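You operate a simulated robot arm through the tools that you are given. There is no shell and no other tool. Be economical: measure what you need, move in short steps, check, and stop when the job is done.

The job below is to be done with a simulated robot arm. You get a single attempt, and the scene is never put back.

TASK
Zero the size gauge on the master puck, then gauge the vee block beside it.
Fine: set the puck aside on the bench; the block stays in the gauge with the slide bearing on it.

Only the result counts: the job must be done as asked and must still hold three seconds after the hand-in. Knocking over, shifting, dropping, spilling or breaking anything else fails it.

THE ROBOT
A 7-joint arm with a two-finger parallel gripper, fixed in place. Base frame: the origin is at the foot of the arm, x ahead of it, y to its left, z up; the work surface is at about z = 80. Units: cm, degrees, N and s.
With the tool pointing down near the work surface it reaches from about 30 to 70 cm from the base axis. Its first joint turns from -66.0 to 66.0 degrees. Payload 1.57 kg.
The tool frame sits at the grasp point between the pads (the TCP): z along the fingers, y along the line on which they close. The tips reach 3 cm beyond it. The gripper opens to 11 cm. The fingers are 2.4 cm wide and 1.2 cm thick; the gripper's body (4.8 by 11.2 cm) begins 7.8 cm behind the TCP.
Orientation is that of the tool frame in the base frame, as a unit quaternion [w, x, y, z]. With the fingers straight down and closing along the base's y, the tool's x points along the base's -x, its y along +y and its z along -z.

THE INTERFACE
- The arm moves only by the tool jog_arm. Its argument "commands" is a list of rows, each a list of 7 numbers: the shift along the tool's x, y, z in m, then the turn, a rotation vector about the tool's x, y, z in rad, then the gripper command, from -1 (shut) to 1 (fully open), values between in proportion. In form: [[tx, ty, tz, rx, ry, rz, fingers], ...]. A call has 1 to 12 rows; each row shifts and turns the commanded pose from where the row before left it, along the tool's axes as they then stand. Each row takes 0.2 s and may step no farther than 5 cm and 8.6 degrees from the row before; otherwise, or with a gripper value out of range, the whole call is refused. A pose out of reach is approached as far as the arm can. The call stops where the force on the tool passes 50 N (or 10 N more than at its start, if that is more) or the arm is blocked; 0.2 s more then pass. Each finger travels about 10.8 cm/s and halts on what it meets, pressing with about 21 N; the grip force reading is that of the motor and also rises with nothing between the fingers. The clock runs only during rows and for 0.2 s after the last one: add rows that do not move to give the fingers time. It gives the time, the measured TCP pose, the force on the tool (base axes), the opening and the grip force at its end, in the units of the frame above (readings bear some noise), and new pictures: "show" is both (left out), scene, wrist or none.
- Cameras (640 x 400 px; columns grow to the right, rows downward): "scene" is fixed at [18.02, -41.2, 141.33]; the picture's right is [0.68, -0.74, 0.00], its down [-0.44, -0.40, -0.81] and it looks along [0.59, 0.55, -0.59] (base axes); focal length 365 px, centre (320, 200). "wrist" rides on the gripper at [-3.6, 0, -8] in the tool frame; the picture's right is [0.00, -1.00, 0.00], its down [0.97, 0.00, -0.24] and it looks along [0.24, 0.00, 0.97] (tool axes); focal length 218 px, centre (320, 200). There is no depth. A picture from a camera that has moved, and an enlarged one, comes with that camera's place and axes in the base frame and with its lens. The place of the scene camera against the robot may be out by one fixed shift of up to 2.5 cm in any direction.
- inspect(camera, box): a new picture of the part [left, top, right, bottom] of that camera's present view, enlarged. The clock stands still meanwhile.
- finish_job(): hands the job in; it is judged then, once.

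Work in short steps. Places have to be worked out from the pictures, the camera data and where the tool is seen: move nearer, look again, correct. Check each grasp and each placing, and mend what went wrong. You have 120 turns and 150 pictures in all, those below and enlarged ones among them. Open the gripper and draw the arm clear of the work before you hand the job in, unless the task says otherwise; then end with one line.

The tools are called after "Call:" as name(argument=value, ...) on one line, values as JSON. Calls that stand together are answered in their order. jog_arm: Moves the arm, as the interface text tells. Its arguments: {"type":"object","properties":{"commands":{"type":"array"},"show":{"type":"string","enum":["both","scene","wrist","none"]}},"required":["commands"]} The other tools are called the same way: inspect (camera, box) takes an enlarged picture of a part of a camera's view; finish_job () hands the job in.

At the start:

```text
time: 0.0
eef_pos: [39.45, 2.52, 114.56]
tool_rot: [0.0, 0.0, 1.0, 0.001]
force: [0.2, -0.4, -0.1]
grip_width: 10.99
finger_force: 0.1
```

scene: 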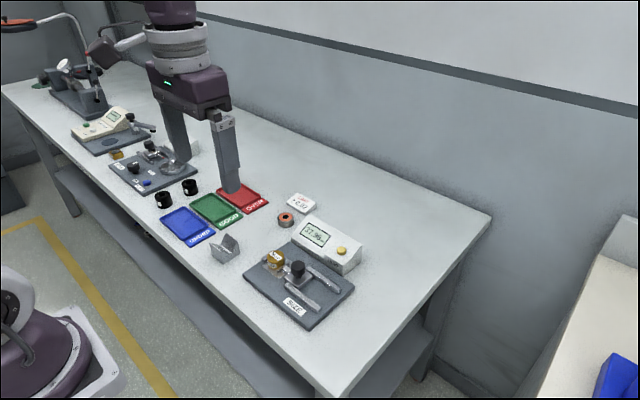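
wrist: 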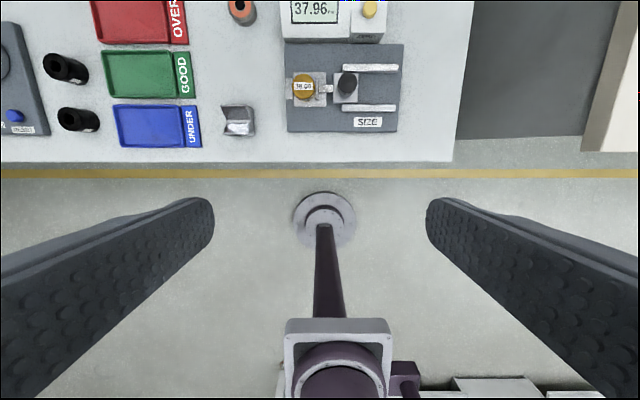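

I start by enlarging the gauge in both views.

Call:
inspect(camera="wrist", box=[200, 0, 440, 150])

Call:
inspect(camera="scene", box=[190, 180, 382, 340])

```text
2.67 times, centred on (320, 75) of wrist
camera zoom: at [42.91, 2.55, 122.51], right [0.0, -1.0, 0.0], down [-0.97, 0.0, 0.24], along [-0.24, 0.0, -0.97], focal length 582 px, centre (320, 533)
```

zoom: 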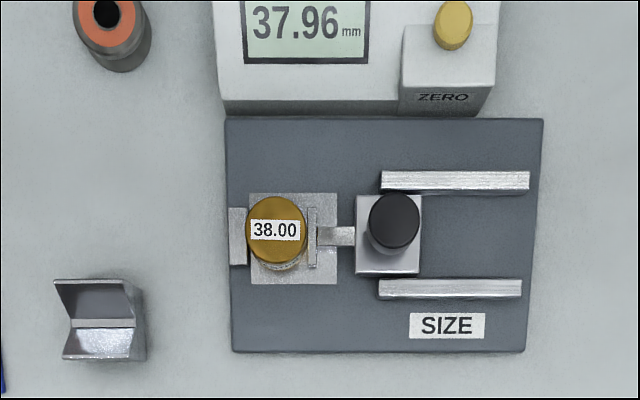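

```text
2.50 times, centred on (286, 260) of scene
camera zoom: at [18.02, -41.2, 141.33], right [0.68, -0.74, 0.0], down [-0.44, -0.4, -0.81], along [0.59, 0.55, -0.59], focal length 913 px, centre (405, 50)
```

zoom: 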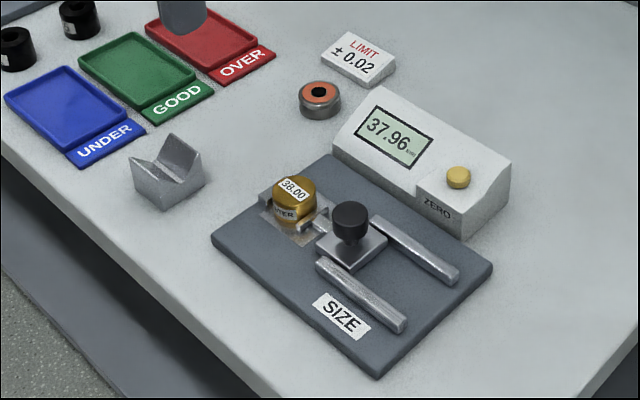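

The puck sits in the gauge near (52, 5), the knob is near (52, -1.5), the ZERO button near (61, -4), and the vee block near (47, 17). I move over the gauge for a closer look.

Call:
jog_arm(commands=[[-0.026, -0.004, 0.024, 0, 0, 0, 1], [-0.026, -0.004, 0.024, 0, 0, 0, 1], [-0.026, -0.004, 0.024, 0, 0, 0, 1], [-0.026, -0.003, 0.024, 0, 0, 0, 1], [0, 0, 0, 0, 0, 0, 1]])

```text
time: 1.2
eef_pos: [49.98, 0.87, 104.94]
tool_rot: [0.0, 0.0, 1.0, -0.001]
force: [0.0, -0.1, -0.9]
grip_width: 11.0
finger_force: 0.0
camera wrist: at [53.35, 0.99, 112.94], right [0.0, -1.0, 0.0], down [-0.97, 0.0, 0.24], along [-0.24, 0.0, -0.97], focal length 218 px, centre (320, 200)
```

scene: 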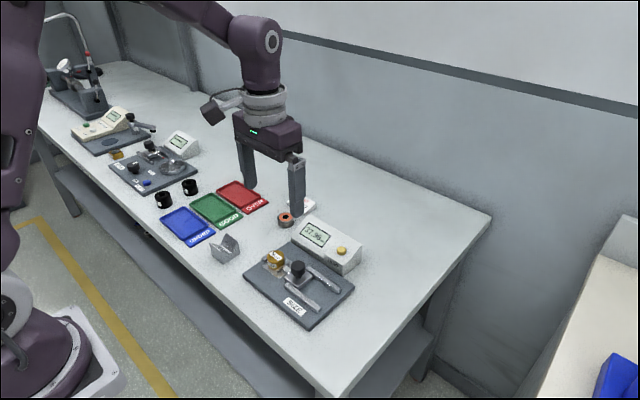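
wrist: 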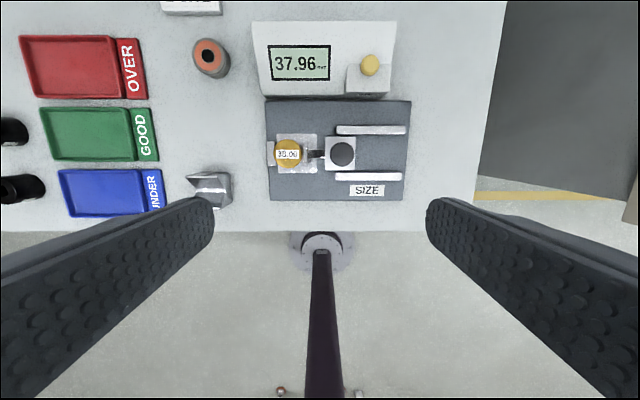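

Call:
inspect(camera="wrist", box=[250, 90, 420, 210])

Call:
inspect(camera="scene", box=[240, 205, 360, 280])

Call:
inspect(camera="scene", box=[200, 225, 280, 275])

```text
3.33 times, centred on (335, 150) of wrist
camera zoom: at [53.35, 0.99, 112.94], right [0.0, -1.0, 0.0], down [-0.97, 0.0, 0.24], along [-0.24, 0.0, -0.97], focal length 728 px, centre (270, 367)
```

zoom: 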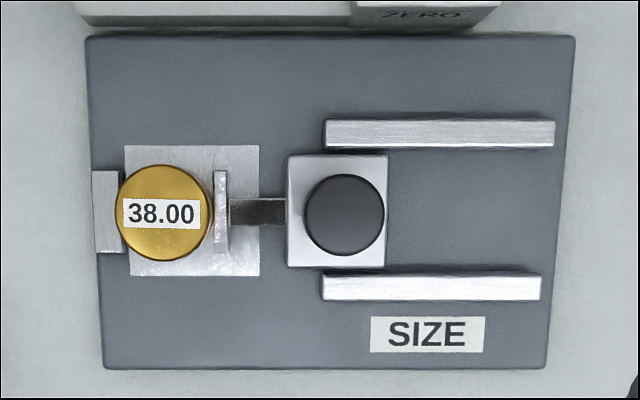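

```text
5.33 times, centred on (300, 242) of scene
camera zoom: at [18.02, -41.2, 141.33], right [0.68, -0.74, 0.0], down [-0.44, -0.4, -0.81], along [0.59, 0.55, -0.59], focal length 1948 px, centre (427, -27)
```

zoom: 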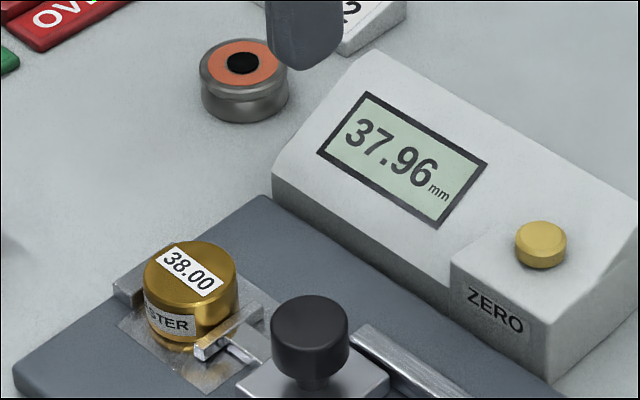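

```text
8.00 times, centred on (240, 250) of scene
camera zoom: at [18.02, -41.2, 141.33], right [0.68, -0.74, 0.0], down [-0.44, -0.4, -0.81], along [0.59, 0.55, -0.59], focal length 2922 px, centre (960, -200)
```

zoom: 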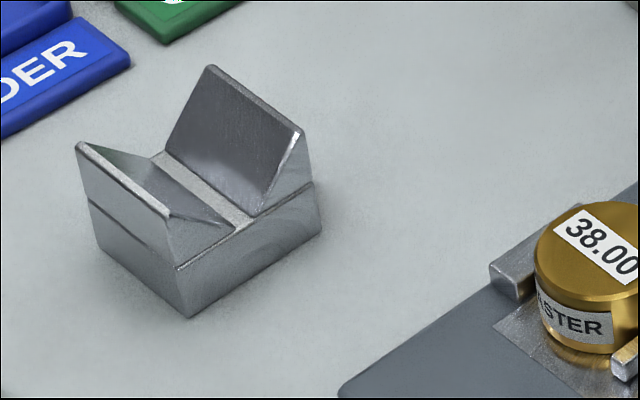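

Triangulating from the two wrist views gives knob top ≈ (52.4, -1.7, 86.1), button ≈ (62.4, -4.6, 85.5) and puck top ≈ (52.4, 5.3, 83.9). I move above the knob with the gripper half closed to check.

Call:
jog_arm(commands=[[-0.012, -0.0125, 0.03, 0, 0, 0, -0.05], [-0.012, -0.013, 0.035, 0, 0, 0, -0.05], [0, 0, 0.035, 0, 0, 0, -0.05], [0, 0, 0, 0, 0, 0, -0.05]])

```text
time: 2.2
eef_pos: [52.27, -1.5, 94.88]
tool_rot: [0.0, -0.001, 1.0, 0.0]
force: [0.1, 0.1, 0.5]
grip_width: 5.23
finger_force: 0.1
camera wrist: at [55.72, -1.53, 102.86], right [0.0, -1.0, 0.0], down [-0.97, 0.0, 0.24], along [-0.24, 0.0, -0.97], focal length 218 px, centre (320, 200)
```

scene: 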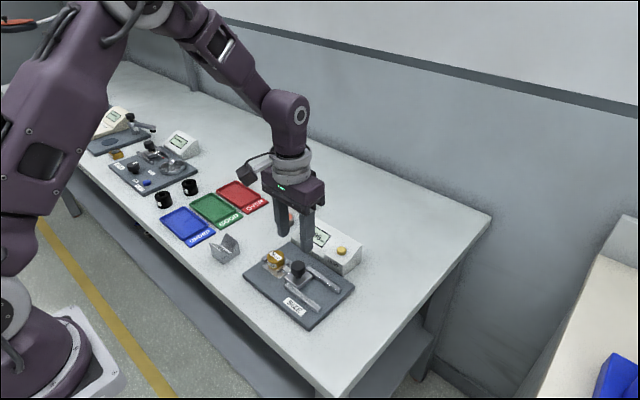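
wrist: 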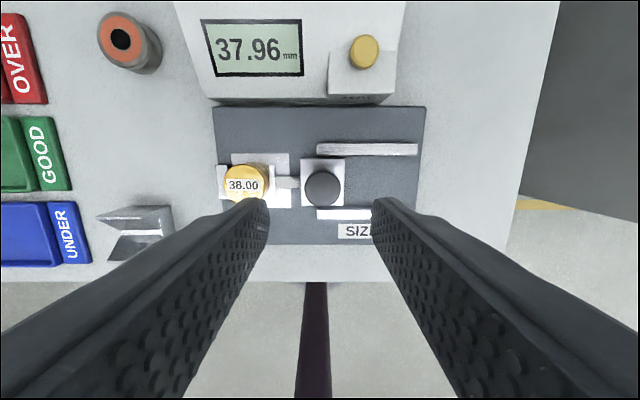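

The knob is confirmed near (52.5, -1.7). I descend around it with the tips at about z 84.3.

Call:
jog_arm(commands=[[-0.002, -0.002, 0.025, 0, 0, 0, -0.05], [0, 0, 0.025, 0, 0, 0, -0.05], [0, 0, 0.026, 0, 0, 0, -0.05], [0, 0, 0, 0, 0, 0, -0.05]])

Call:
inspect(camera="scene", box=[240, 205, 360, 280])

```text
time: 3.2
eef_pos: [52.52, -1.82, 87.25]
tool_rot: [0.0, 0.0, 1.0, 0.001]
force: [0.2, 0.2, 0.4]
grip_width: 5.23
finger_force: 0.1
camera wrist: at [55.85, -1.78, 95.27], right [0.0, -1.0, 0.0], down [-0.97, 0.0, 0.24], along [-0.24, 0.0, -0.97], focal length 218 px, centre (320, 200)
```

scene: 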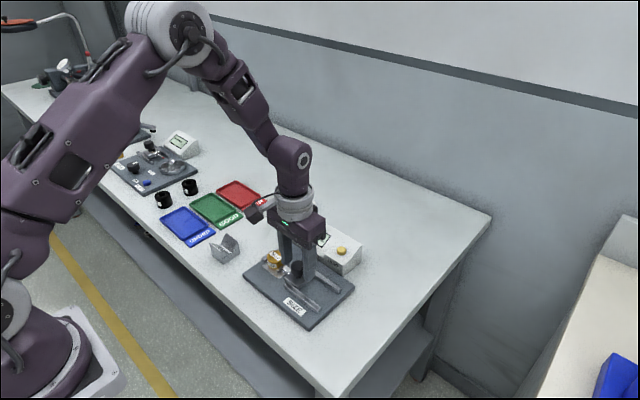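
wrist: 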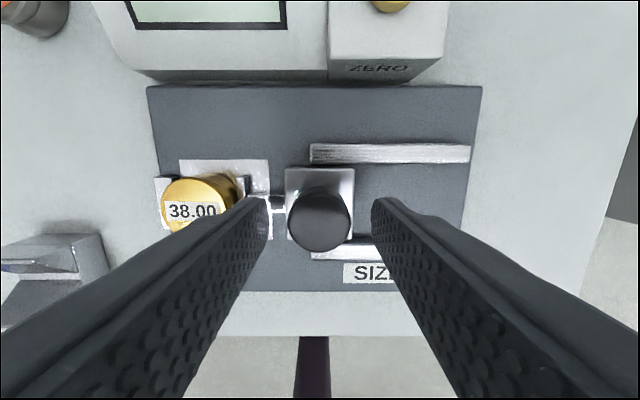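

```text
5.33 times, centred on (300, 242) of scene
camera zoom: at [18.02, -41.2, 141.33], right [0.68, -0.74, 0.0], down [-0.44, -0.4, -0.81], along [0.59, 0.55, -0.59], focal length 1948 px, centre (427, -27)
```

zoom: 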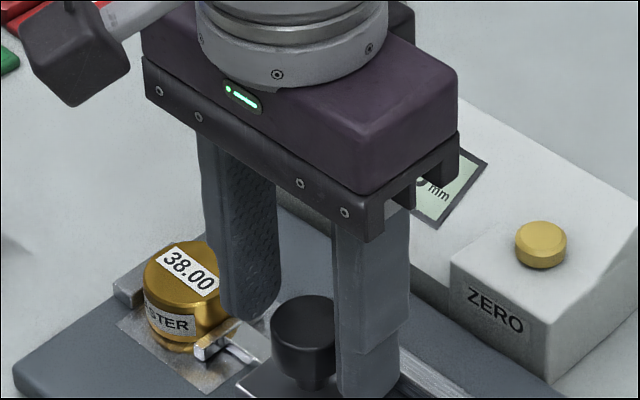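

The fingers straddle the knob and clear the puck and jaw. I close on the knob.

Call:
jog_arm(commands=[[0, 0, 0, 0, 0, 0, -0.3], [0, 0, 0, 0, 0, 0, -0.5], [0, 0, 0, 0, 0, 0, -0.6], [0, 0, 0, 0, 0, 0, -0.6]])

```text
time: 4.2
eef_pos: [52.44, -1.96, 87.27]
tool_rot: [0.001, 0.001, 1.0, 0.001]
force: [0.3, 2.5, -3.8]
grip_width: 2.93
finger_force: 38.9
camera wrist: at [55.86, -1.77, 95.29], right [0.0, -1.0, 0.0], down [-0.97, 0.0, 0.24], along [-0.24, 0.0, -0.97], focal length 218 px, centre (320, 200)
```

scene: 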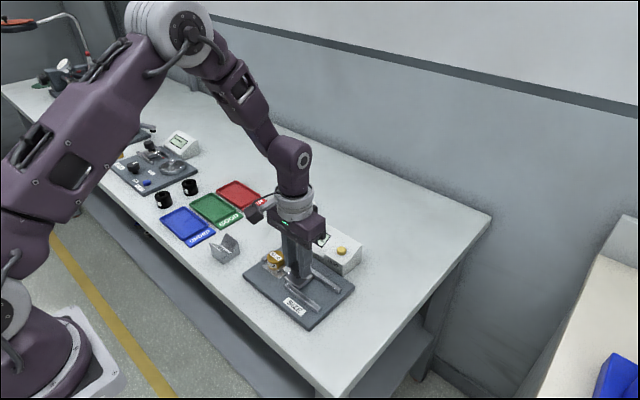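
wrist: 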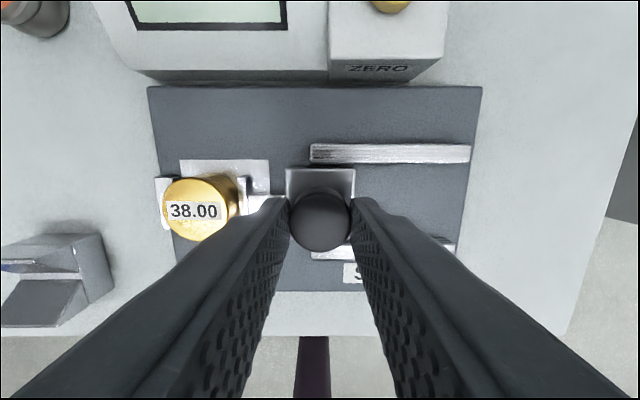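

The knob is gripped at 2.9 cm. I press lightly toward the puck (+y) to make sure it is seated.

Call:
jog_arm(commands=[[0, 0.001, 0, 0, 0, 0, -0.6], [0, 0.001, 0, 0, 0, 0, -0.6], [0, 0, 0, 0, 0, 0, -0.6]], show="wrist")

```text
time: 5.0
eef_pos: [52.41, -1.73, 87.34]
tool_rot: [-0.001, 0.002, 1.0, -0.001]
force: [-1.3, -16.7, -5.2]
grip_width: 2.92
finger_force: 39.3
camera wrist: at [55.86, -1.71, 95.29], right [0.0, -1.0, 0.0], down [-0.97, 0.0, 0.24], along [-0.24, 0.0, -0.97], focal length 218 px, centre (320, 200)
```

wrist: 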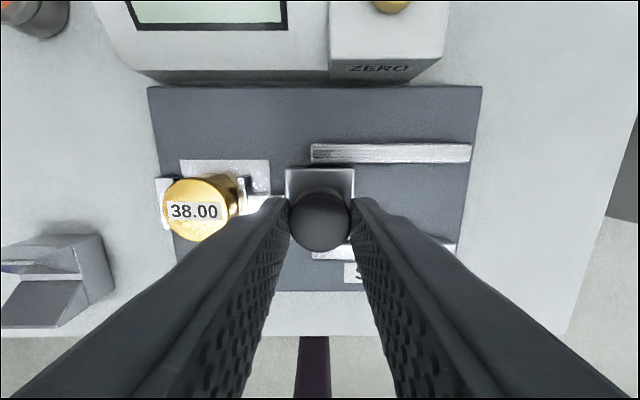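

It is firmly bearing at 17 N of resistance. I release by opening, lift, and read the display.

Call:
jog_arm(commands=[[0, -0.001, 0, 0, 0, 0, -0.3], [0, 0, 0, 0, 0, 0, -0.05], [0, 0, 0, 0, 0, 0, -0.05], [0, 0, -0.025, 0, 0, 0, -0.05], [0, 0, -0.035, 0, 0, 0, -0.05], [0, 0, 0, 0, 0, 0, -0.4]], show="wrist")

Call:
inspect(camera="wrist", box=[200, 0, 440, 150])

```text
time: 6.4
eef_pos: [52.43, -1.7, 93.24]
tool_rot: [0.0, 0.001, 1.0, 0.0]
force: [-0.7, -0.9, 0.3]
grip_width: 3.3
finger_force: 0.1
camera wrist: at [55.81, -1.56, 101.3], right [0.0, -1.0, 0.0], down [-0.97, 0.0, 0.24], along [-0.24, 0.0, -0.97], focal length 218 px, centre (320, 200)
```

wrist: 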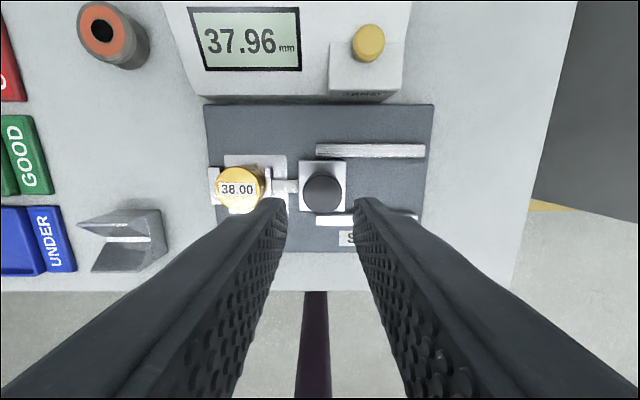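

```text
2.67 times, centred on (320, 75) of wrist
camera zoom: at [55.81, -1.56, 101.3], right [0.0, -1.0, 0.0], down [-0.97, 0.0, 0.24], along [-0.24, 0.0, -0.97], focal length 582 px, centre (320, 533)
```

zoom: 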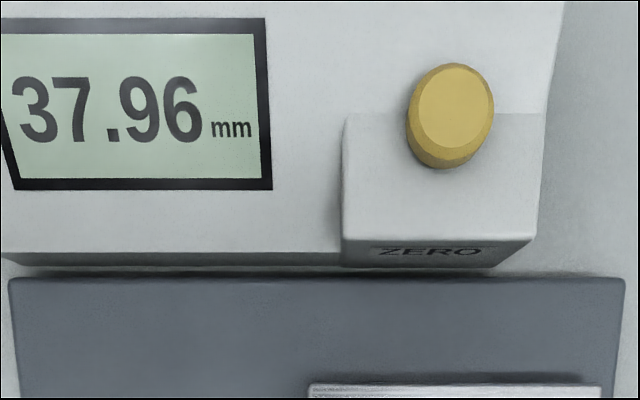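

It still reads 37.96 while bearing. Next I close the fingers and go over the ZERO button.

Call:
jog_arm(commands=[[-0.033, -0.01, 0, 0, 0, 0, -1], [-0.033, -0.01, 0, 0, 0, 0, -1], [-0.033, -0.01, 0, 0, 0, 0, -1], [0, 0, 0.008, 0, 0, 0, -1], [0, 0, 0, 0, 0, 0, -1]])

Call:
inspect(camera="scene", box=[280, 195, 400, 270])

```text
time: 7.6
eef_pos: [62.39, -4.69, 92.5]
tool_rot: [0.0, 0.0, 1.0, -0.001]
force: [0.1, -0.2, 0.2]
grip_width: 0.01
finger_force: 21.3
camera wrist: at [65.77, -4.59, 100.52], right [0.0, -1.0, 0.0], down [-0.97, 0.0, 0.24], along [-0.24, 0.0, -0.97], focal length 218 px, centre (320, 200)
```

scene: 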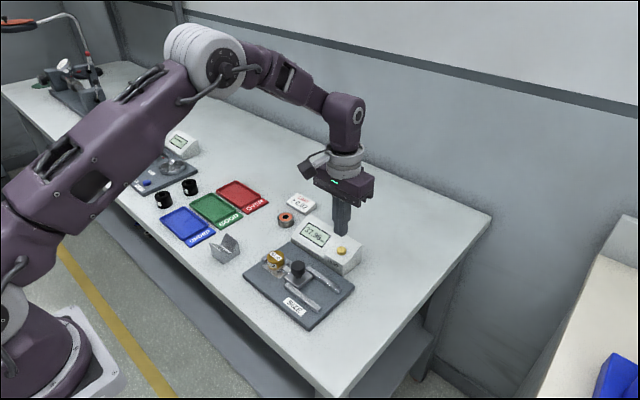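
wrist: 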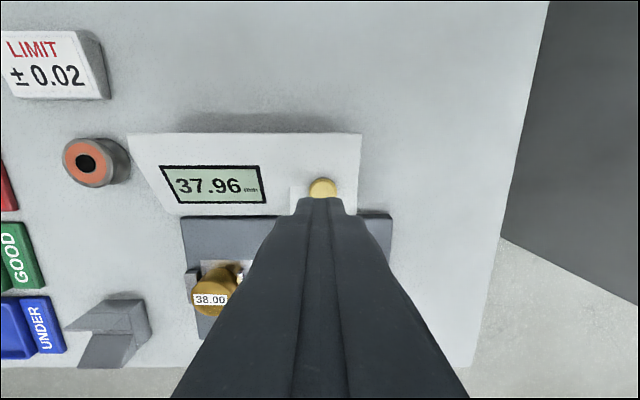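

```text
5.33 times, centred on (340, 232) of scene
camera zoom: at [18.02, -41.2, 141.33], right [0.68, -0.74, 0.0], down [-0.44, -0.4, -0.81], along [0.59, 0.55, -0.59], focal length 1948 px, centre (213, 27)
```

zoom: 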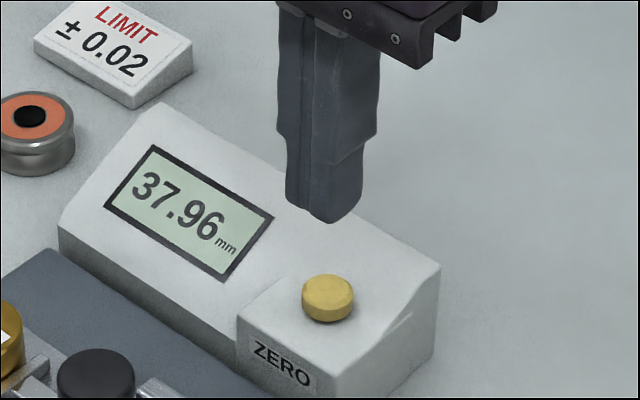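

The button is right at the finger tip. I aim slightly short in x (about 62.0) to stay off the rising housing, and descend gradually.

Call:
jog_arm(commands=[[0.004, 0, 0.01, 0, 0, 0, -1], [0, 0, 0.015, 0, 0, 0, -1], [0, 0, 0.007, 0, 0, 0, -1], [0, 0, 0, 0, 0, 0, -1]], show="none")

Call:
inspect(camera="scene", box=[280, 195, 400, 270])

```text
time: 8.6
eef_pos: [61.99, -4.68, 89.31]
tool_rot: [0.0, 0.0, 1.0, 0.0]
force: [0.6, 0.8, -0.5]
grip_width: 0.02
finger_force: 21.2
```

```text
5.33 times, centred on (340, 232) of scene
camera zoom: at [18.02, -41.2, 141.33], right [0.68, -0.74, 0.0], down [-0.44, -0.4, -0.81], along [0.59, 0.55, -0.59], focal length 1948 px, centre (213, 27)
```

zoom: 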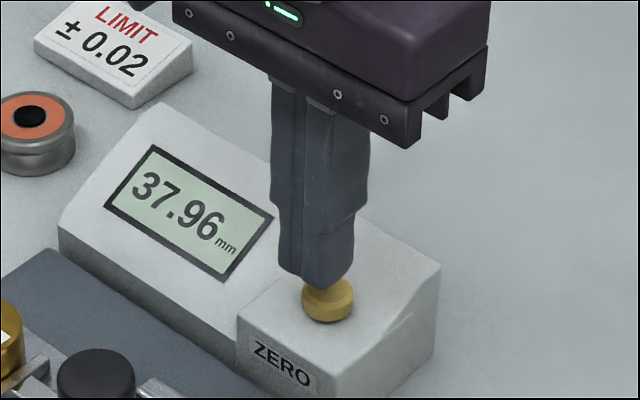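

The tip is just above the button. I press down in small steps.

Call:
jog_arm(commands=[[0, 0, 0.003, 0, 0, 0, -1], [0, 0, 0.002, 0, 0, 0, -1], [0, 0, 0.002, 0, 0, 0, -1], [0, 0, 0, 0, 0, 0, -1]], show="none")

Call:
inspect(camera="scene", box=[280, 195, 400, 270])

```text
time: 9.6
eef_pos: [62.03, -4.61, 88.68]
tool_rot: [0.0, -0.001, 1.0, 0.0]
force: [0.5, 0.6, -0.3]
grip_width: 0.02
finger_force: 21.2
```

```text
5.33 times, centred on (340, 232) of scene
camera zoom: at [18.02, -41.2, 141.33], right [0.68, -0.74, 0.0], down [-0.44, -0.4, -0.81], along [0.59, 0.55, -0.59], focal length 1948 px, centre (213, 27)
```

zoom: 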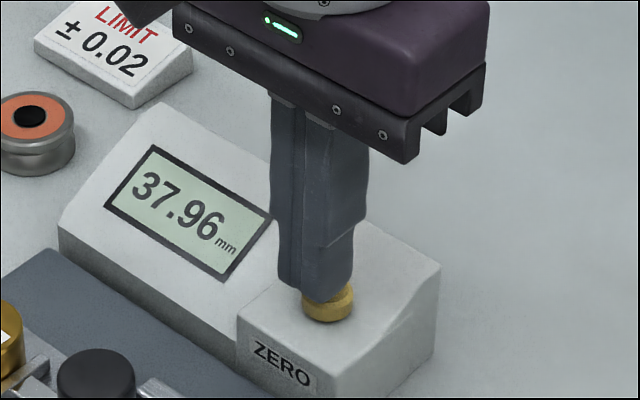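

No contact yet; I continue down.

Call:
jog_arm(commands=[[0, 0, 0.0015, 0, 0, 0, -1], [0, 0, 0.0015, 0, 0, 0, -1], [0, 0, 0.0015, 0, 0, 0, -1], [0, 0, 0, 0, 0, 0, -1]], show="none")

Call:
inspect(camera="scene", box=[280, 195, 400, 270])

```text
time: 10.6
eef_pos: [61.92, -4.82, 88.22]
tool_rot: [-0.001, 0.001, 1.0, 0.0]
force: [0.2, -0.5, 0.2]
grip_width: 0.01
finger_force: 21.0
```

```text
5.33 times, centred on (340, 232) of scene
camera zoom: at [18.02, -41.2, 141.33], right [0.68, -0.74, 0.0], down [-0.44, -0.4, -0.81], along [0.59, 0.55, -0.59], focal length 1948 px, centre (213, 27)
```

zoom: 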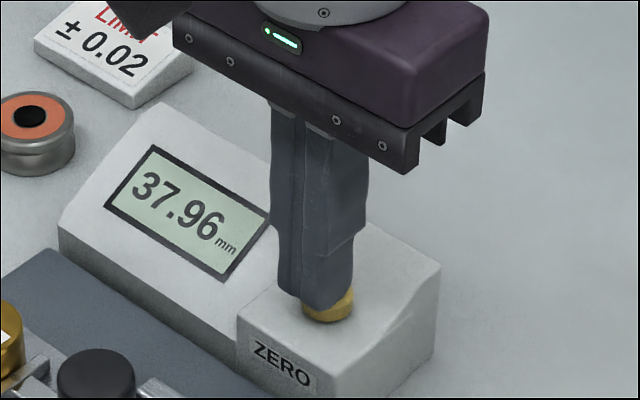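

Call:
jog_arm(commands=[[-0.002, -0.001, 0.001, 0, 0, 0, -1], [0, 0, 0.0015, 0, 0, 0, -1], [0, 0, 0.0015, 0, 0, 0, -1], [0, 0, 0, 0, 0, 0, -1]], show="none")

Call:
inspect(camera="scene", box=[280, 195, 400, 270])

```text
time: 11.6
eef_pos: [62.2, -4.85, 87.73]
tool_rot: [0.0, 0.001, 1.0, -0.001]
force: [-1.4, 0.9, 1.1]
grip_width: 0.02
finger_force: 21.0
```

```text
5.33 times, centred on (340, 232) of scene
camera zoom: at [18.02, -41.2, 141.34], right [0.68, -0.74, 0.0], down [-0.44, -0.4, -0.81], along [0.59, 0.55, -0.59], focal length 1948 px, centre (213, 27)
```

zoom: 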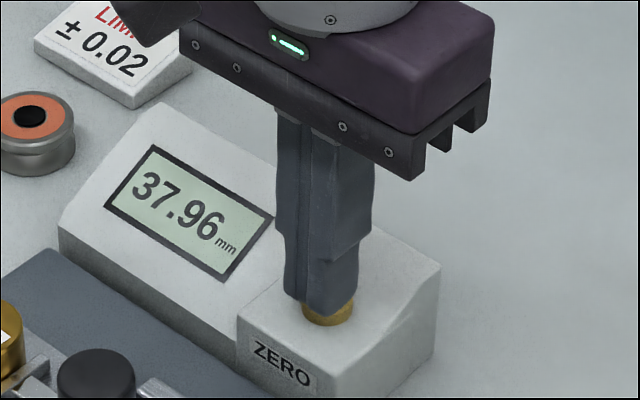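

Slight force is appearing; I press on.

Call:
jog_arm(commands=[[0, 0, 0.0015, 0, 0, 0, -1], [0, 0, 0.0015, 0, 0, 0, -1], [0, 0, 0, 0, 0, 0, -1]], show="none")

Call:
inspect(camera="scene", box=[280, 195, 400, 270])

```text
time: 12.4
eef_pos: [62.31, -4.83, 87.52]
tool_rot: [-0.001, 0.001, 1.0, 0.0]
force: [-1.3, -0.7, 2.8]
grip_width: 0.0
finger_force: 20.8
```

```text
5.33 times, centred on (340, 232) of scene
camera zoom: at [18.02, -41.2, 141.34], right [0.68, -0.74, 0.0], down [-0.44, -0.4, -0.81], along [0.59, 0.55, -0.59], focal length 1948 px, centre (213, 27)
```

zoom: 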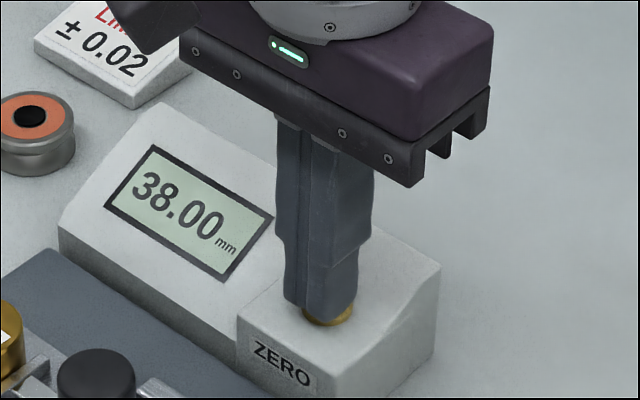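

The display now shows 38.00, so it is zeroed. I lift off and return over the knob with the fingers opening.

Call:
jog_arm(commands=[[0, 0, -0.03, 0, 0, 0, -1], [0, 0, -0.03, 0, 0, 0, -0.5], [0.033, 0.01, 0, 0, 0, 0, -0.05], [0.033, 0.01, 0, 0, 0, 0, -0.05], [0.033, 0.01, 0, 0, 0, 0, -0.05], [0, 0, 0, 0, 0, 0, -0.05]], show="wrist")

```text
time: 13.8
eef_pos: [52.22, -1.75, 93.46]
tool_rot: [0.001, 0.001, 1.0, -0.001]
force: [-0.5, 0.1, -0.8]
grip_width: 5.25
finger_force: 0.1
camera wrist: at [55.69, -1.68, 101.45], right [0.0, -1.0, 0.0], down [-0.97, 0.0, 0.24], along [-0.24, 0.0, -0.97], focal length 218 px, centre (320, 200)
```

wrist: 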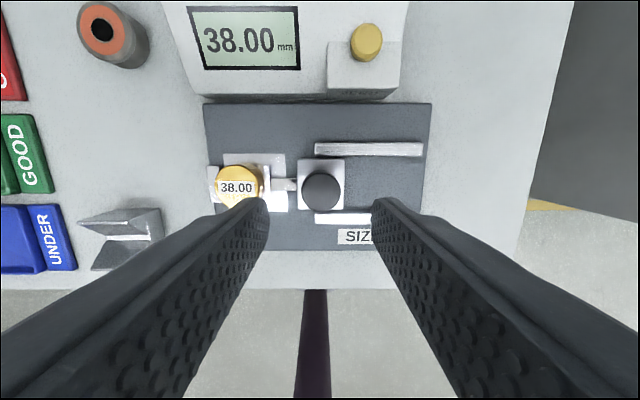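

I descend on the knob and grip it.

Call:
jog_arm(commands=[[-0.002, 0, 0.03, 0, 0, 0, -0.05], [0, 0, 0.0325, 0, 0, 0, -0.05], [0, 0, 0, 0, 0, 0, -0.3], [0, 0, 0, 0, 0, 0, -0.5], [0, 0, 0, 0, 0, 0, -0.6], [0, 0, 0, 0, 0, 0, -0.6]], show="none")

```text
time: 15.2
eef_pos: [52.48, -1.71, 87.17]
tool_rot: [0.0, 0.001, 1.0, 0.0]
force: [0.8, -8.4, -9.4]
grip_width: 2.91
finger_force: 39.0
```

The knob is gripped. I retract the slide about 5 cm along -y.

Call:
jog_arm(commands=[[0, -0.003, 0, 0, 0, 0, -0.6], [0, -0.007, 0, 0, 0, 0, -0.6], [0, -0.01, 0, 0, 0, 0, -0.6], [0, -0.01, 0, 0, 0, 0, -0.6], [0, -0.01, 0, 0, 0, 0, -0.6], [0, -0.01, 0, 0, 0, 0, -0.6], [0, 0, 0, 0, 0, 0, -0.6]])

```text
time: 16.3
eef_pos: [52.62, -4.2, 87.14]
tool_rot: [0.0, -0.004, 1.0, 0.008]
force: [-0.8, 9.9, 2.3]
grip_width: 2.92
finger_force: 39.2
stopped in row 5: the force on the tool passed its limit (the readings are from after the stop); the commanded pose is now the measured one
camera wrist: at [55.95, -4.11, 95.17], right [0.01, -1.0, -0.01], down [-0.97, -0.01, 0.24], along [-0.24, 0.01, -0.97], focal length 218 px, centre (320, 200)
```

scene: 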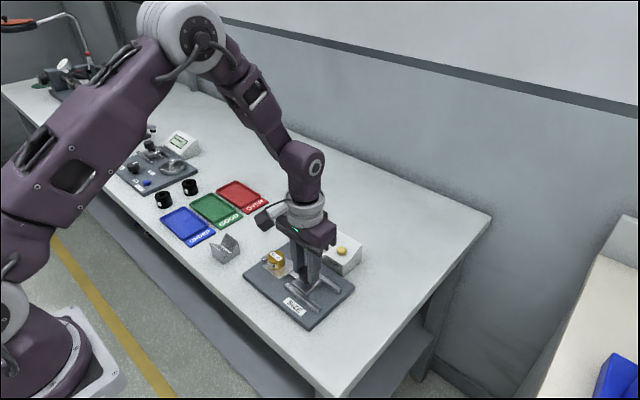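
wrist: 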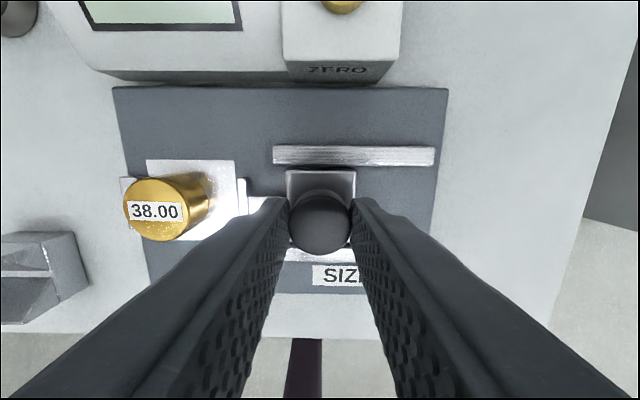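

The slide moved about 2.6 cm and reached a stop. I release it, lift, and look from above.

Call:
jog_arm(commands=[[0, 0, 0, 0, 0, 0, -0.3], [0, 0, 0, 0, 0, 0, -0.05], [0, 0, 0, 0, 0, 0, -0.05], [0, 0, -0.03, 0, 0, 0, -0.05], [0, 0, -0.04, 0, 0, 0, 0.3], [0, 0.03, -0.04, 0, 0, 0, 0.3], [0, 0.04, -0.03, 0, 0, 0, 0.6], [0, 0, 0, 0, 0, 0, 1], [0, 0, 0, 0, 0, 0, 1]])

Call:
inspect(camera="wrist", box=[220, 60, 460, 210])

Call:
inspect(camera="scene", box=[200, 205, 360, 305])

```text
time: 18.3
eef_pos: [52.53, 2.66, 101.26]
tool_rot: [0.0, -0.003, 1.0, 0.005]
force: [0.1, 0.1, -0.6]
grip_width: 11.0
finger_force: 0.0
camera wrist: at [55.94, 2.63, 109.26], right [0.01, -1.0, -0.01], down [-0.97, -0.01, 0.24], along [-0.24, 0.01, -0.97], focal length 218 px, centre (320, 200)
```

scene: 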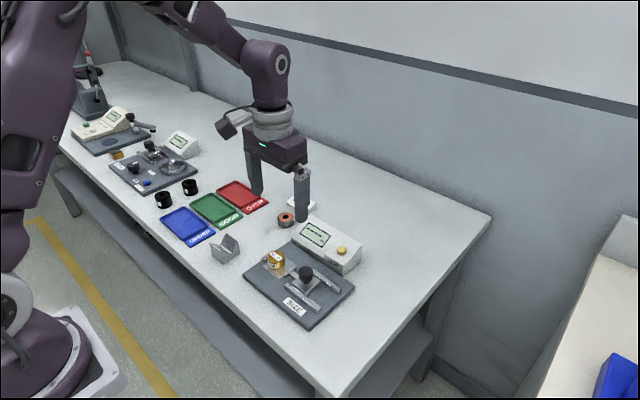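
wrist: 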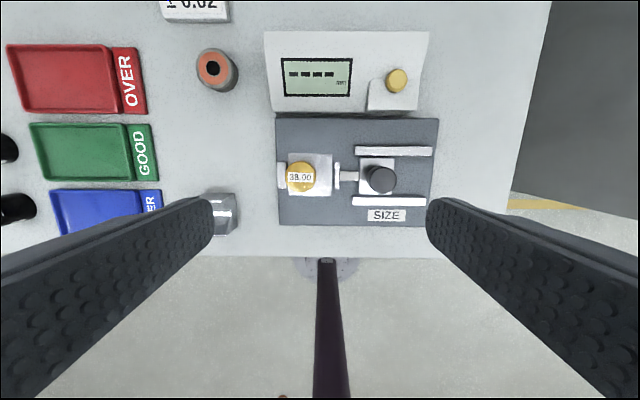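

```text
2.67 times, centred on (340, 135) of wrist
camera zoom: at [55.94, 2.63, 109.26], right [0.01, -1.0, -0.01], down [-0.97, -0.01, 0.24], along [-0.24, 0.01, -0.97], focal length 582 px, centre (267, 373)
```

zoom: 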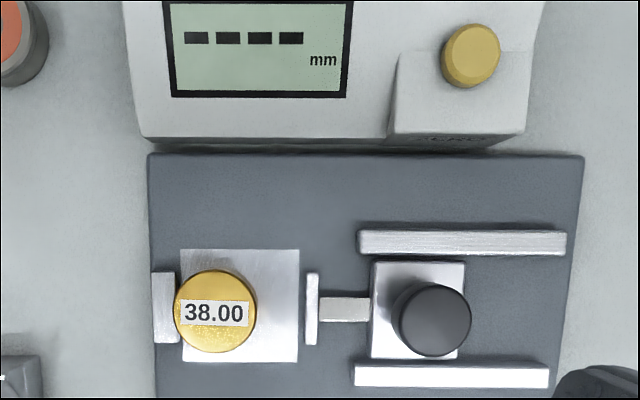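

```text
4.00 times, centred on (280, 255) of scene
camera zoom: at [18.02, -41.2, 141.33], right [0.68, -0.74, 0.0], down [-0.44, -0.4, -0.81], along [0.59, 0.55, -0.59], focal length 1461 px, centre (480, -20)
```

zoom: 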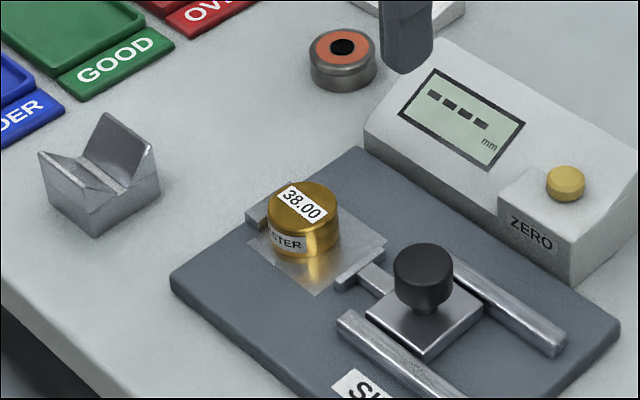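

The display is blank and there is about a 6 cm gap. The puck is best gripped along x, clear of the anvil, so I turn the tool 90° about its axis above the puck.

Call:
jog_arm(commands=[[0, 0.026, 0, 0.01, 0, 0.006, 0.6], [0, 0, 0, 0, 0, 0.1428, 0.3], [0, 0, 0, 0, 0, 0.1428, 0.1], [0, 0, 0, 0, 0, 0.1428, 0.1], [0, 0, 0, 0, 0, 0.1428, 0.1], [0, 0, 0, 0, 0, 0.1428, 0.1], [0, 0, 0, 0, 0, 0.1428, 0.1], [0, 0, 0, 0, 0, 0.1428, 0.1], [0, 0, 0, 0, 0, 0.1428, 0.1], [0, 0, 0, 0, 0, 0.1428, 0.1], [0, 0, 0, 0, 0, 0.1428, 0.1], [0, 0, 0, 0, 0, 0.1428, 0.1]], show="both")

```text
time: 20.9
eef_pos: [52.38, 5.18, 101.31]
tool_rot: [-0.001, 0.707, 0.707, 0.001]
force: [-0.5, 0.4, 0.0]
grip_width: 6.04
finger_force: 0.1
camera wrist: at [52.27, 1.62, 109.28], right [-1.0, 0.0, 0.0], down [0.0, 0.97, 0.24], along [0.0, 0.24, -0.97], focal length 218 px, centre (320, 200)
```

scene: 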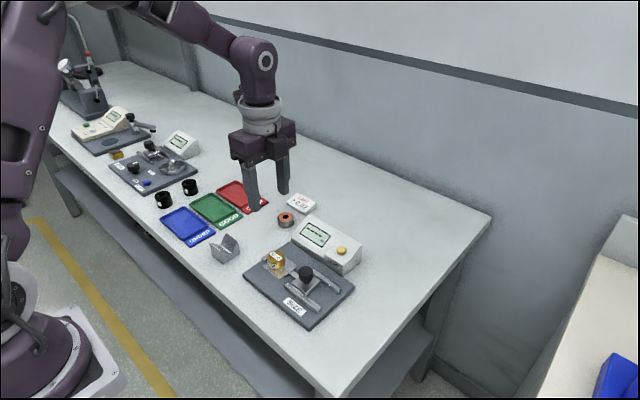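
wrist: 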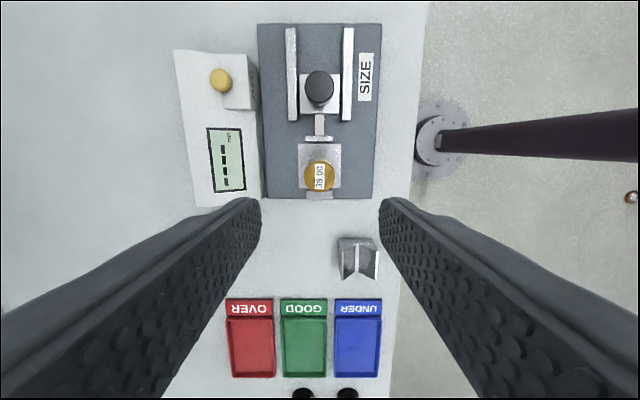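

The tool now closes along x, and the puck is at about (52.3, 5.1). I descend most of the way and check.

Call:
jog_arm(commands=[[-0.001, 0, 0.04, 0, 0, 0, 0.1], [0, 0, 0.04, 0, 0, 0, 0.1], [0, 0, 0.04, 0, 0, 0, 0.1], [0, 0, 0.015, 0, 0, 0, 0.1], [0, 0, 0, 0, 0, 0, 0.1]])

Call:
inspect(camera="scene", box=[220, 220, 316, 280])

```text
time: 22.1
eef_pos: [52.48, 5.14, 87.85]
tool_rot: [-0.001, 0.706, 0.708, 0.001]
force: [0.2, 0.5, -1.1]
grip_width: 6.06
finger_force: 0.0
camera wrist: at [52.36, 1.56, 95.84], right [-1.0, 0.0, 0.0], down [0.0, 0.97, 0.24], along [0.0, 0.24, -0.97], focal length 218 px, centre (320, 200)
```

scene: 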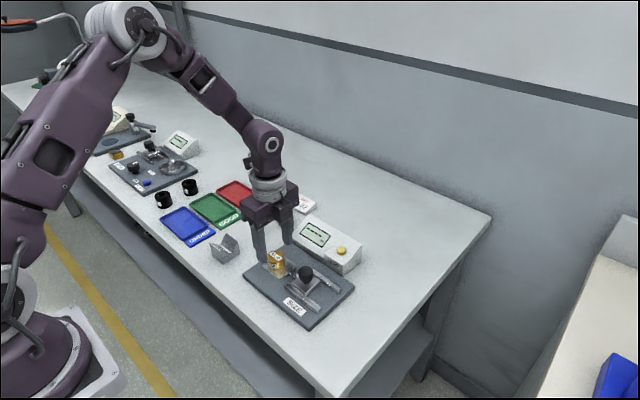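
wrist: 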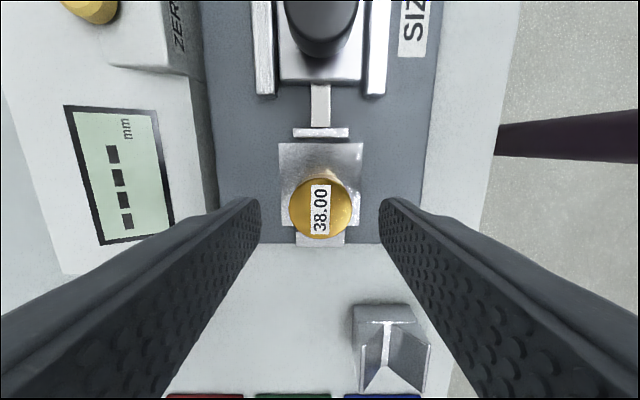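

```text
6.67 times, centred on (268, 250) of scene
camera zoom: at [18.02, -41.2, 141.33], right [0.68, -0.74, 0.0], down [-0.44, -0.4, -0.81], along [0.59, 0.55, -0.59], focal length 2435 px, centre (667, -133)
```

zoom: 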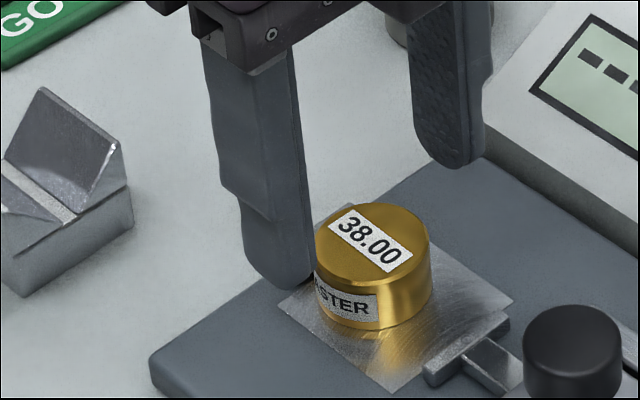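

The fingers straddle the puck. I lower 2.3 cm more and close.

Call:
jog_arm(commands=[[-0.001, 0, 0.012, 0, 0, 0, 0.1], [0, 0, 0.011, 0, 0, 0, 0.1], [0, 0, 0, 0, 0, 0, -0.1], [0, 0, 0, 0, 0, 0, -0.3], [0, 0, 0, 0, 0, 0, -0.45], [0, 0, 0, 0, 0, 0, -0.45]])

Call:
inspect(camera="scene", box=[220, 220, 316, 280])

```text
time: 23.5
eef_pos: [52.5, 5.02, 85.46]
tool_rot: [-0.001, 0.707, 0.708, 0.001]
force: [0.5, -0.6, -0.7]
grip_width: 3.71
finger_force: 20.9
camera wrist: at [52.34, 1.46, 93.5], right [-1.0, 0.0, 0.0], down [0.0, 0.97, 0.24], along [0.0, 0.24, -0.97], focal length 218 px, centre (320, 200)
```

scene: 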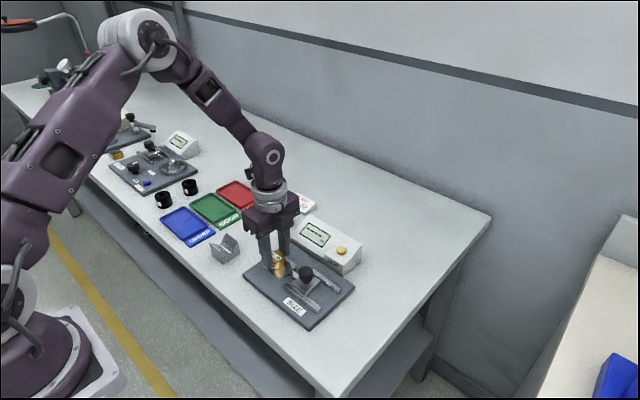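
wrist: 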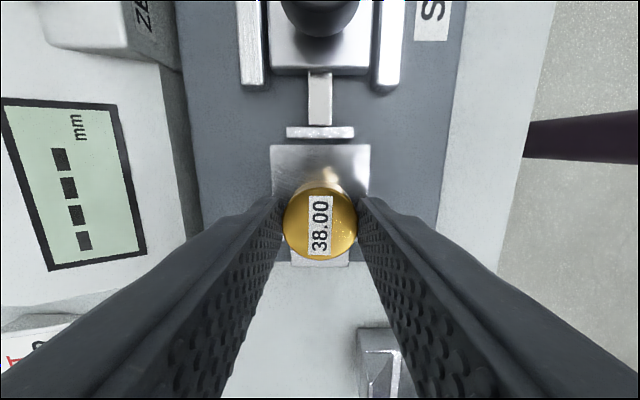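

```text
6.67 times, centred on (268, 250) of scene
camera zoom: at [18.03, -41.2, 141.33], right [0.68, -0.74, 0.0], down [-0.44, -0.4, -0.81], along [0.59, 0.55, -0.59], focal length 2435 px, centre (667, -133)
```

zoom: 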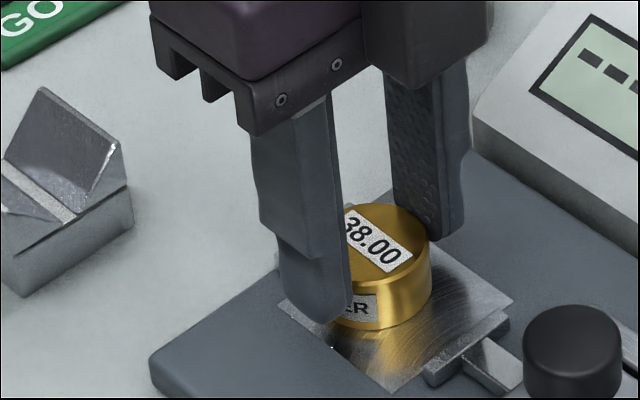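

The puck is gripped (3.7 cm). I lift it and carry it toward the free bench at about (57, 13.5).

Call:
jog_arm(commands=[[0, 0, -0.01, 0, 0, 0, -0.45], [0, 0, -0.03, 0, 0, 0, -0.45], [0, 0, -0.04, 0, 0, 0, -0.45], [0.03, 0.015, 0, 0, 0, 0, -0.45], [0.03, 0.015, 0, 0, 0, 0, -0.45], [0.025, 0.015, 0, 0, 0, 0, -0.45], [0, 0, 0, 0, 0, 0, -0.45]])

Call:
inspect(camera="scene", box=[200, 170, 360, 270])

```text
time: 25.1
eef_pos: [56.95, 13.56, 93.6]
tool_rot: [-0.001, 0.707, 0.708, 0.002]
force: [0.3, 0.4, -1.8]
grip_width: 3.72
finger_force: 21.1
camera wrist: at [56.71, 9.98, 101.5], right [-1.0, 0.0, 0.0], down [0.0, 0.97, 0.24], along [0.0, 0.24, -0.97], focal length 218 px, centre (320, 200)
```

scene: 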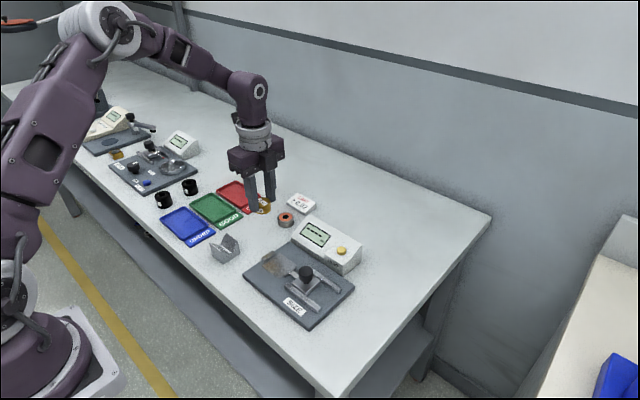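
wrist: 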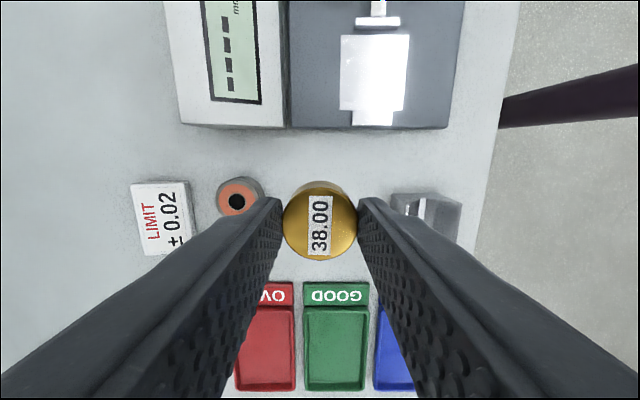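

```text
4.00 times, centred on (280, 220) of scene
camera zoom: at [18.03, -41.2, 141.33], right [0.68, -0.74, 0.0], down [-0.44, -0.4, -0.81], along [0.59, 0.55, -0.59], focal length 1461 px, centre (480, 120)
```

zoom: 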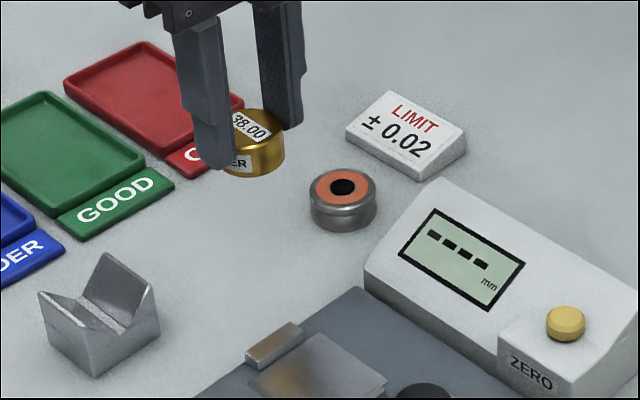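

The spot is clear of the ring, block and trays. I lower the puck.

Call:
jog_arm(commands=[[0, 0, 0.04, 0, 0, 0, -0.45], [0, 0, 0.04, 0, 0, 0, -0.45], [0, 0, 0.007, 0, 0, 0, -0.45], [0, 0, 0, 0, 0, 0, -0.45]], show="none")

Call:
inspect(camera="scene", box=[210, 190, 306, 250])

```text
time: 26.1
eef_pos: [56.78, 13.63, 84.76]
tool_rot: [-0.001, 0.707, 0.708, 0.001]
force: [0.7, -1.1, -2.6]
grip_width: 3.7
finger_force: 21.0
```

```text
6.67 times, centred on (258, 220) of scene
camera zoom: at [18.03, -41.2, 141.33], right [0.68, -0.74, 0.0], down [-0.44, -0.4, -0.81], along [0.59, 0.55, -0.59], focal length 2435 px, centre (733, 67)
```

zoom: 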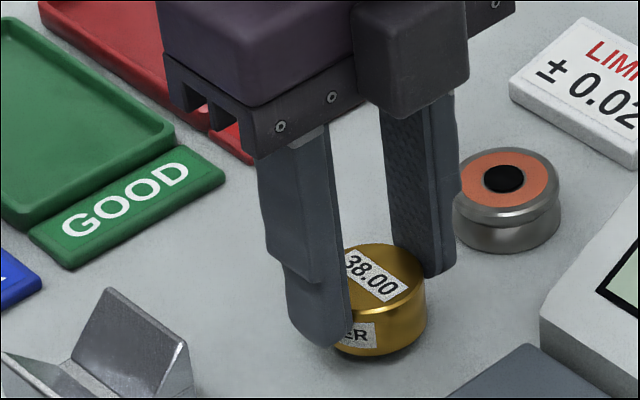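

Nearly down. I lower in 2 mm steps until I feel contact.

Call:
jog_arm(commands=[[0, 0, 0.002, 0, 0, 0, -0.45], [0, 0, 0.002, 0, 0, 0, -0.45], [0, 0, 0, 0, 0, 0, -0.45]], show="none")

```text
time: 26.9
eef_pos: [56.94, 13.44, 84.45]
tool_rot: [-0.001, 0.706, 0.708, 0.002]
force: [-0.6, -0.8, -1.9]
grip_width: 3.71
finger_force: 21.5
```

Call:
jog_arm(commands=[[0, 0, 0.002, 0, 0, 0, -0.45], [0, 0, 0.002, 0, 0, 0, -0.45], [0, 0, 0, 0, 0, 0, -0.45]], show="none")

Call:
inspect(camera="scene", box=[210, 190, 306, 250])

```text
time: 27.7
eef_pos: [56.98, 13.49, 83.98]
tool_rot: [0.0, 0.706, 0.708, 0.002]
force: [-3.9, -0.2, 18.8]
grip_width: 3.71
finger_force: 21.1
```

```text
6.67 times, centred on (258, 220) of scene
camera zoom: at [17.98, -41.21, 141.34], right [0.68, -0.74, 0.0], down [-0.44, -0.4, -0.81], along [0.59, 0.55, -0.59], focal length 2435 px, centre (733, 67)
```

zoom: 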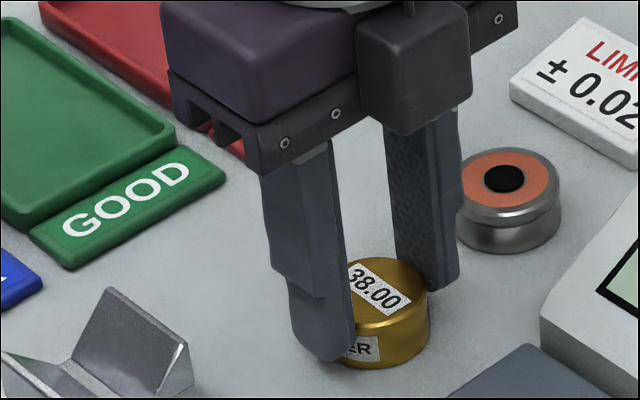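

The puck is on the bench. I ease up 1 mm, open gently, lift away, and go toward the block.

Call:
jog_arm(commands=[[0, 0, -0.001, 0, 0, 0, -0.45], [0, 0, 0, 0, 0, 0, -0.2], [0, 0, 0, 0, 0, 0, 0], [0, 0, 0, 0, 0, 0, 0.1], [0, 0, -0.03, 0, 0, 0, 0.1], [0, 0, -0.05, 0, 0, 0, 0.1], [0, 0, -0.04, 0, 0, 0, 0.1], [0.015, -0.05, 0, 0, 0, 0, 0.2], [0.015, -0.05, 0, 0, 0, 0, 0.3], [0, 0, 0, 0, 0, 0, 0.3]])

Call:
inspect(camera="wrist", box=[240, 100, 400, 200])

Call:
inspect(camera="scene", box=[200, 190, 328, 270])

```text
refused: row 8 steps farther than a row can; nothing moved
```

```text
4.00 times, centred on (320, 150) of wrist
camera zoom: at [56.72, 9.94, 92.08], right [-1.0, 0.0, 0.0], down [0.0, 0.97, 0.24], along [0.0, 0.24, -0.97], focal length 873 px, centre (320, 400)
```

zoom: 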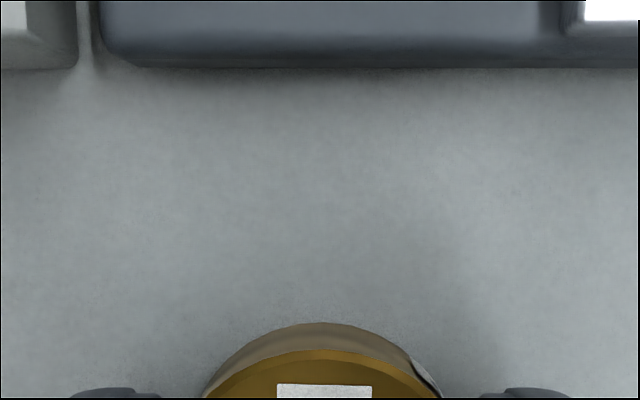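

```text
5.00 times, centred on (264, 230) of scene
camera zoom: at [17.98, -41.21, 141.34], right [0.68, -0.74, 0.0], down [-0.44, -0.4, -0.81], along [0.59, 0.55, -0.59], focal length 1826 px, centre (600, 50)
```

zoom: 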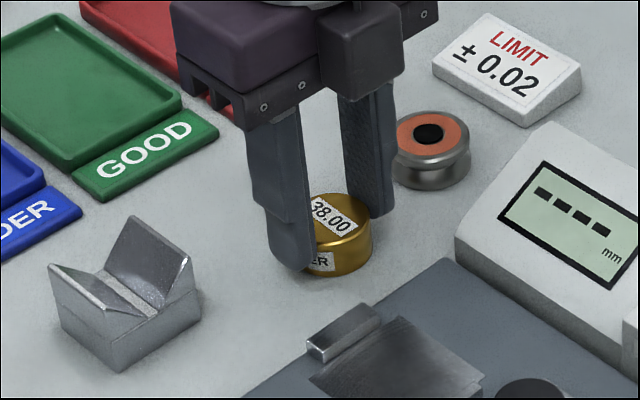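

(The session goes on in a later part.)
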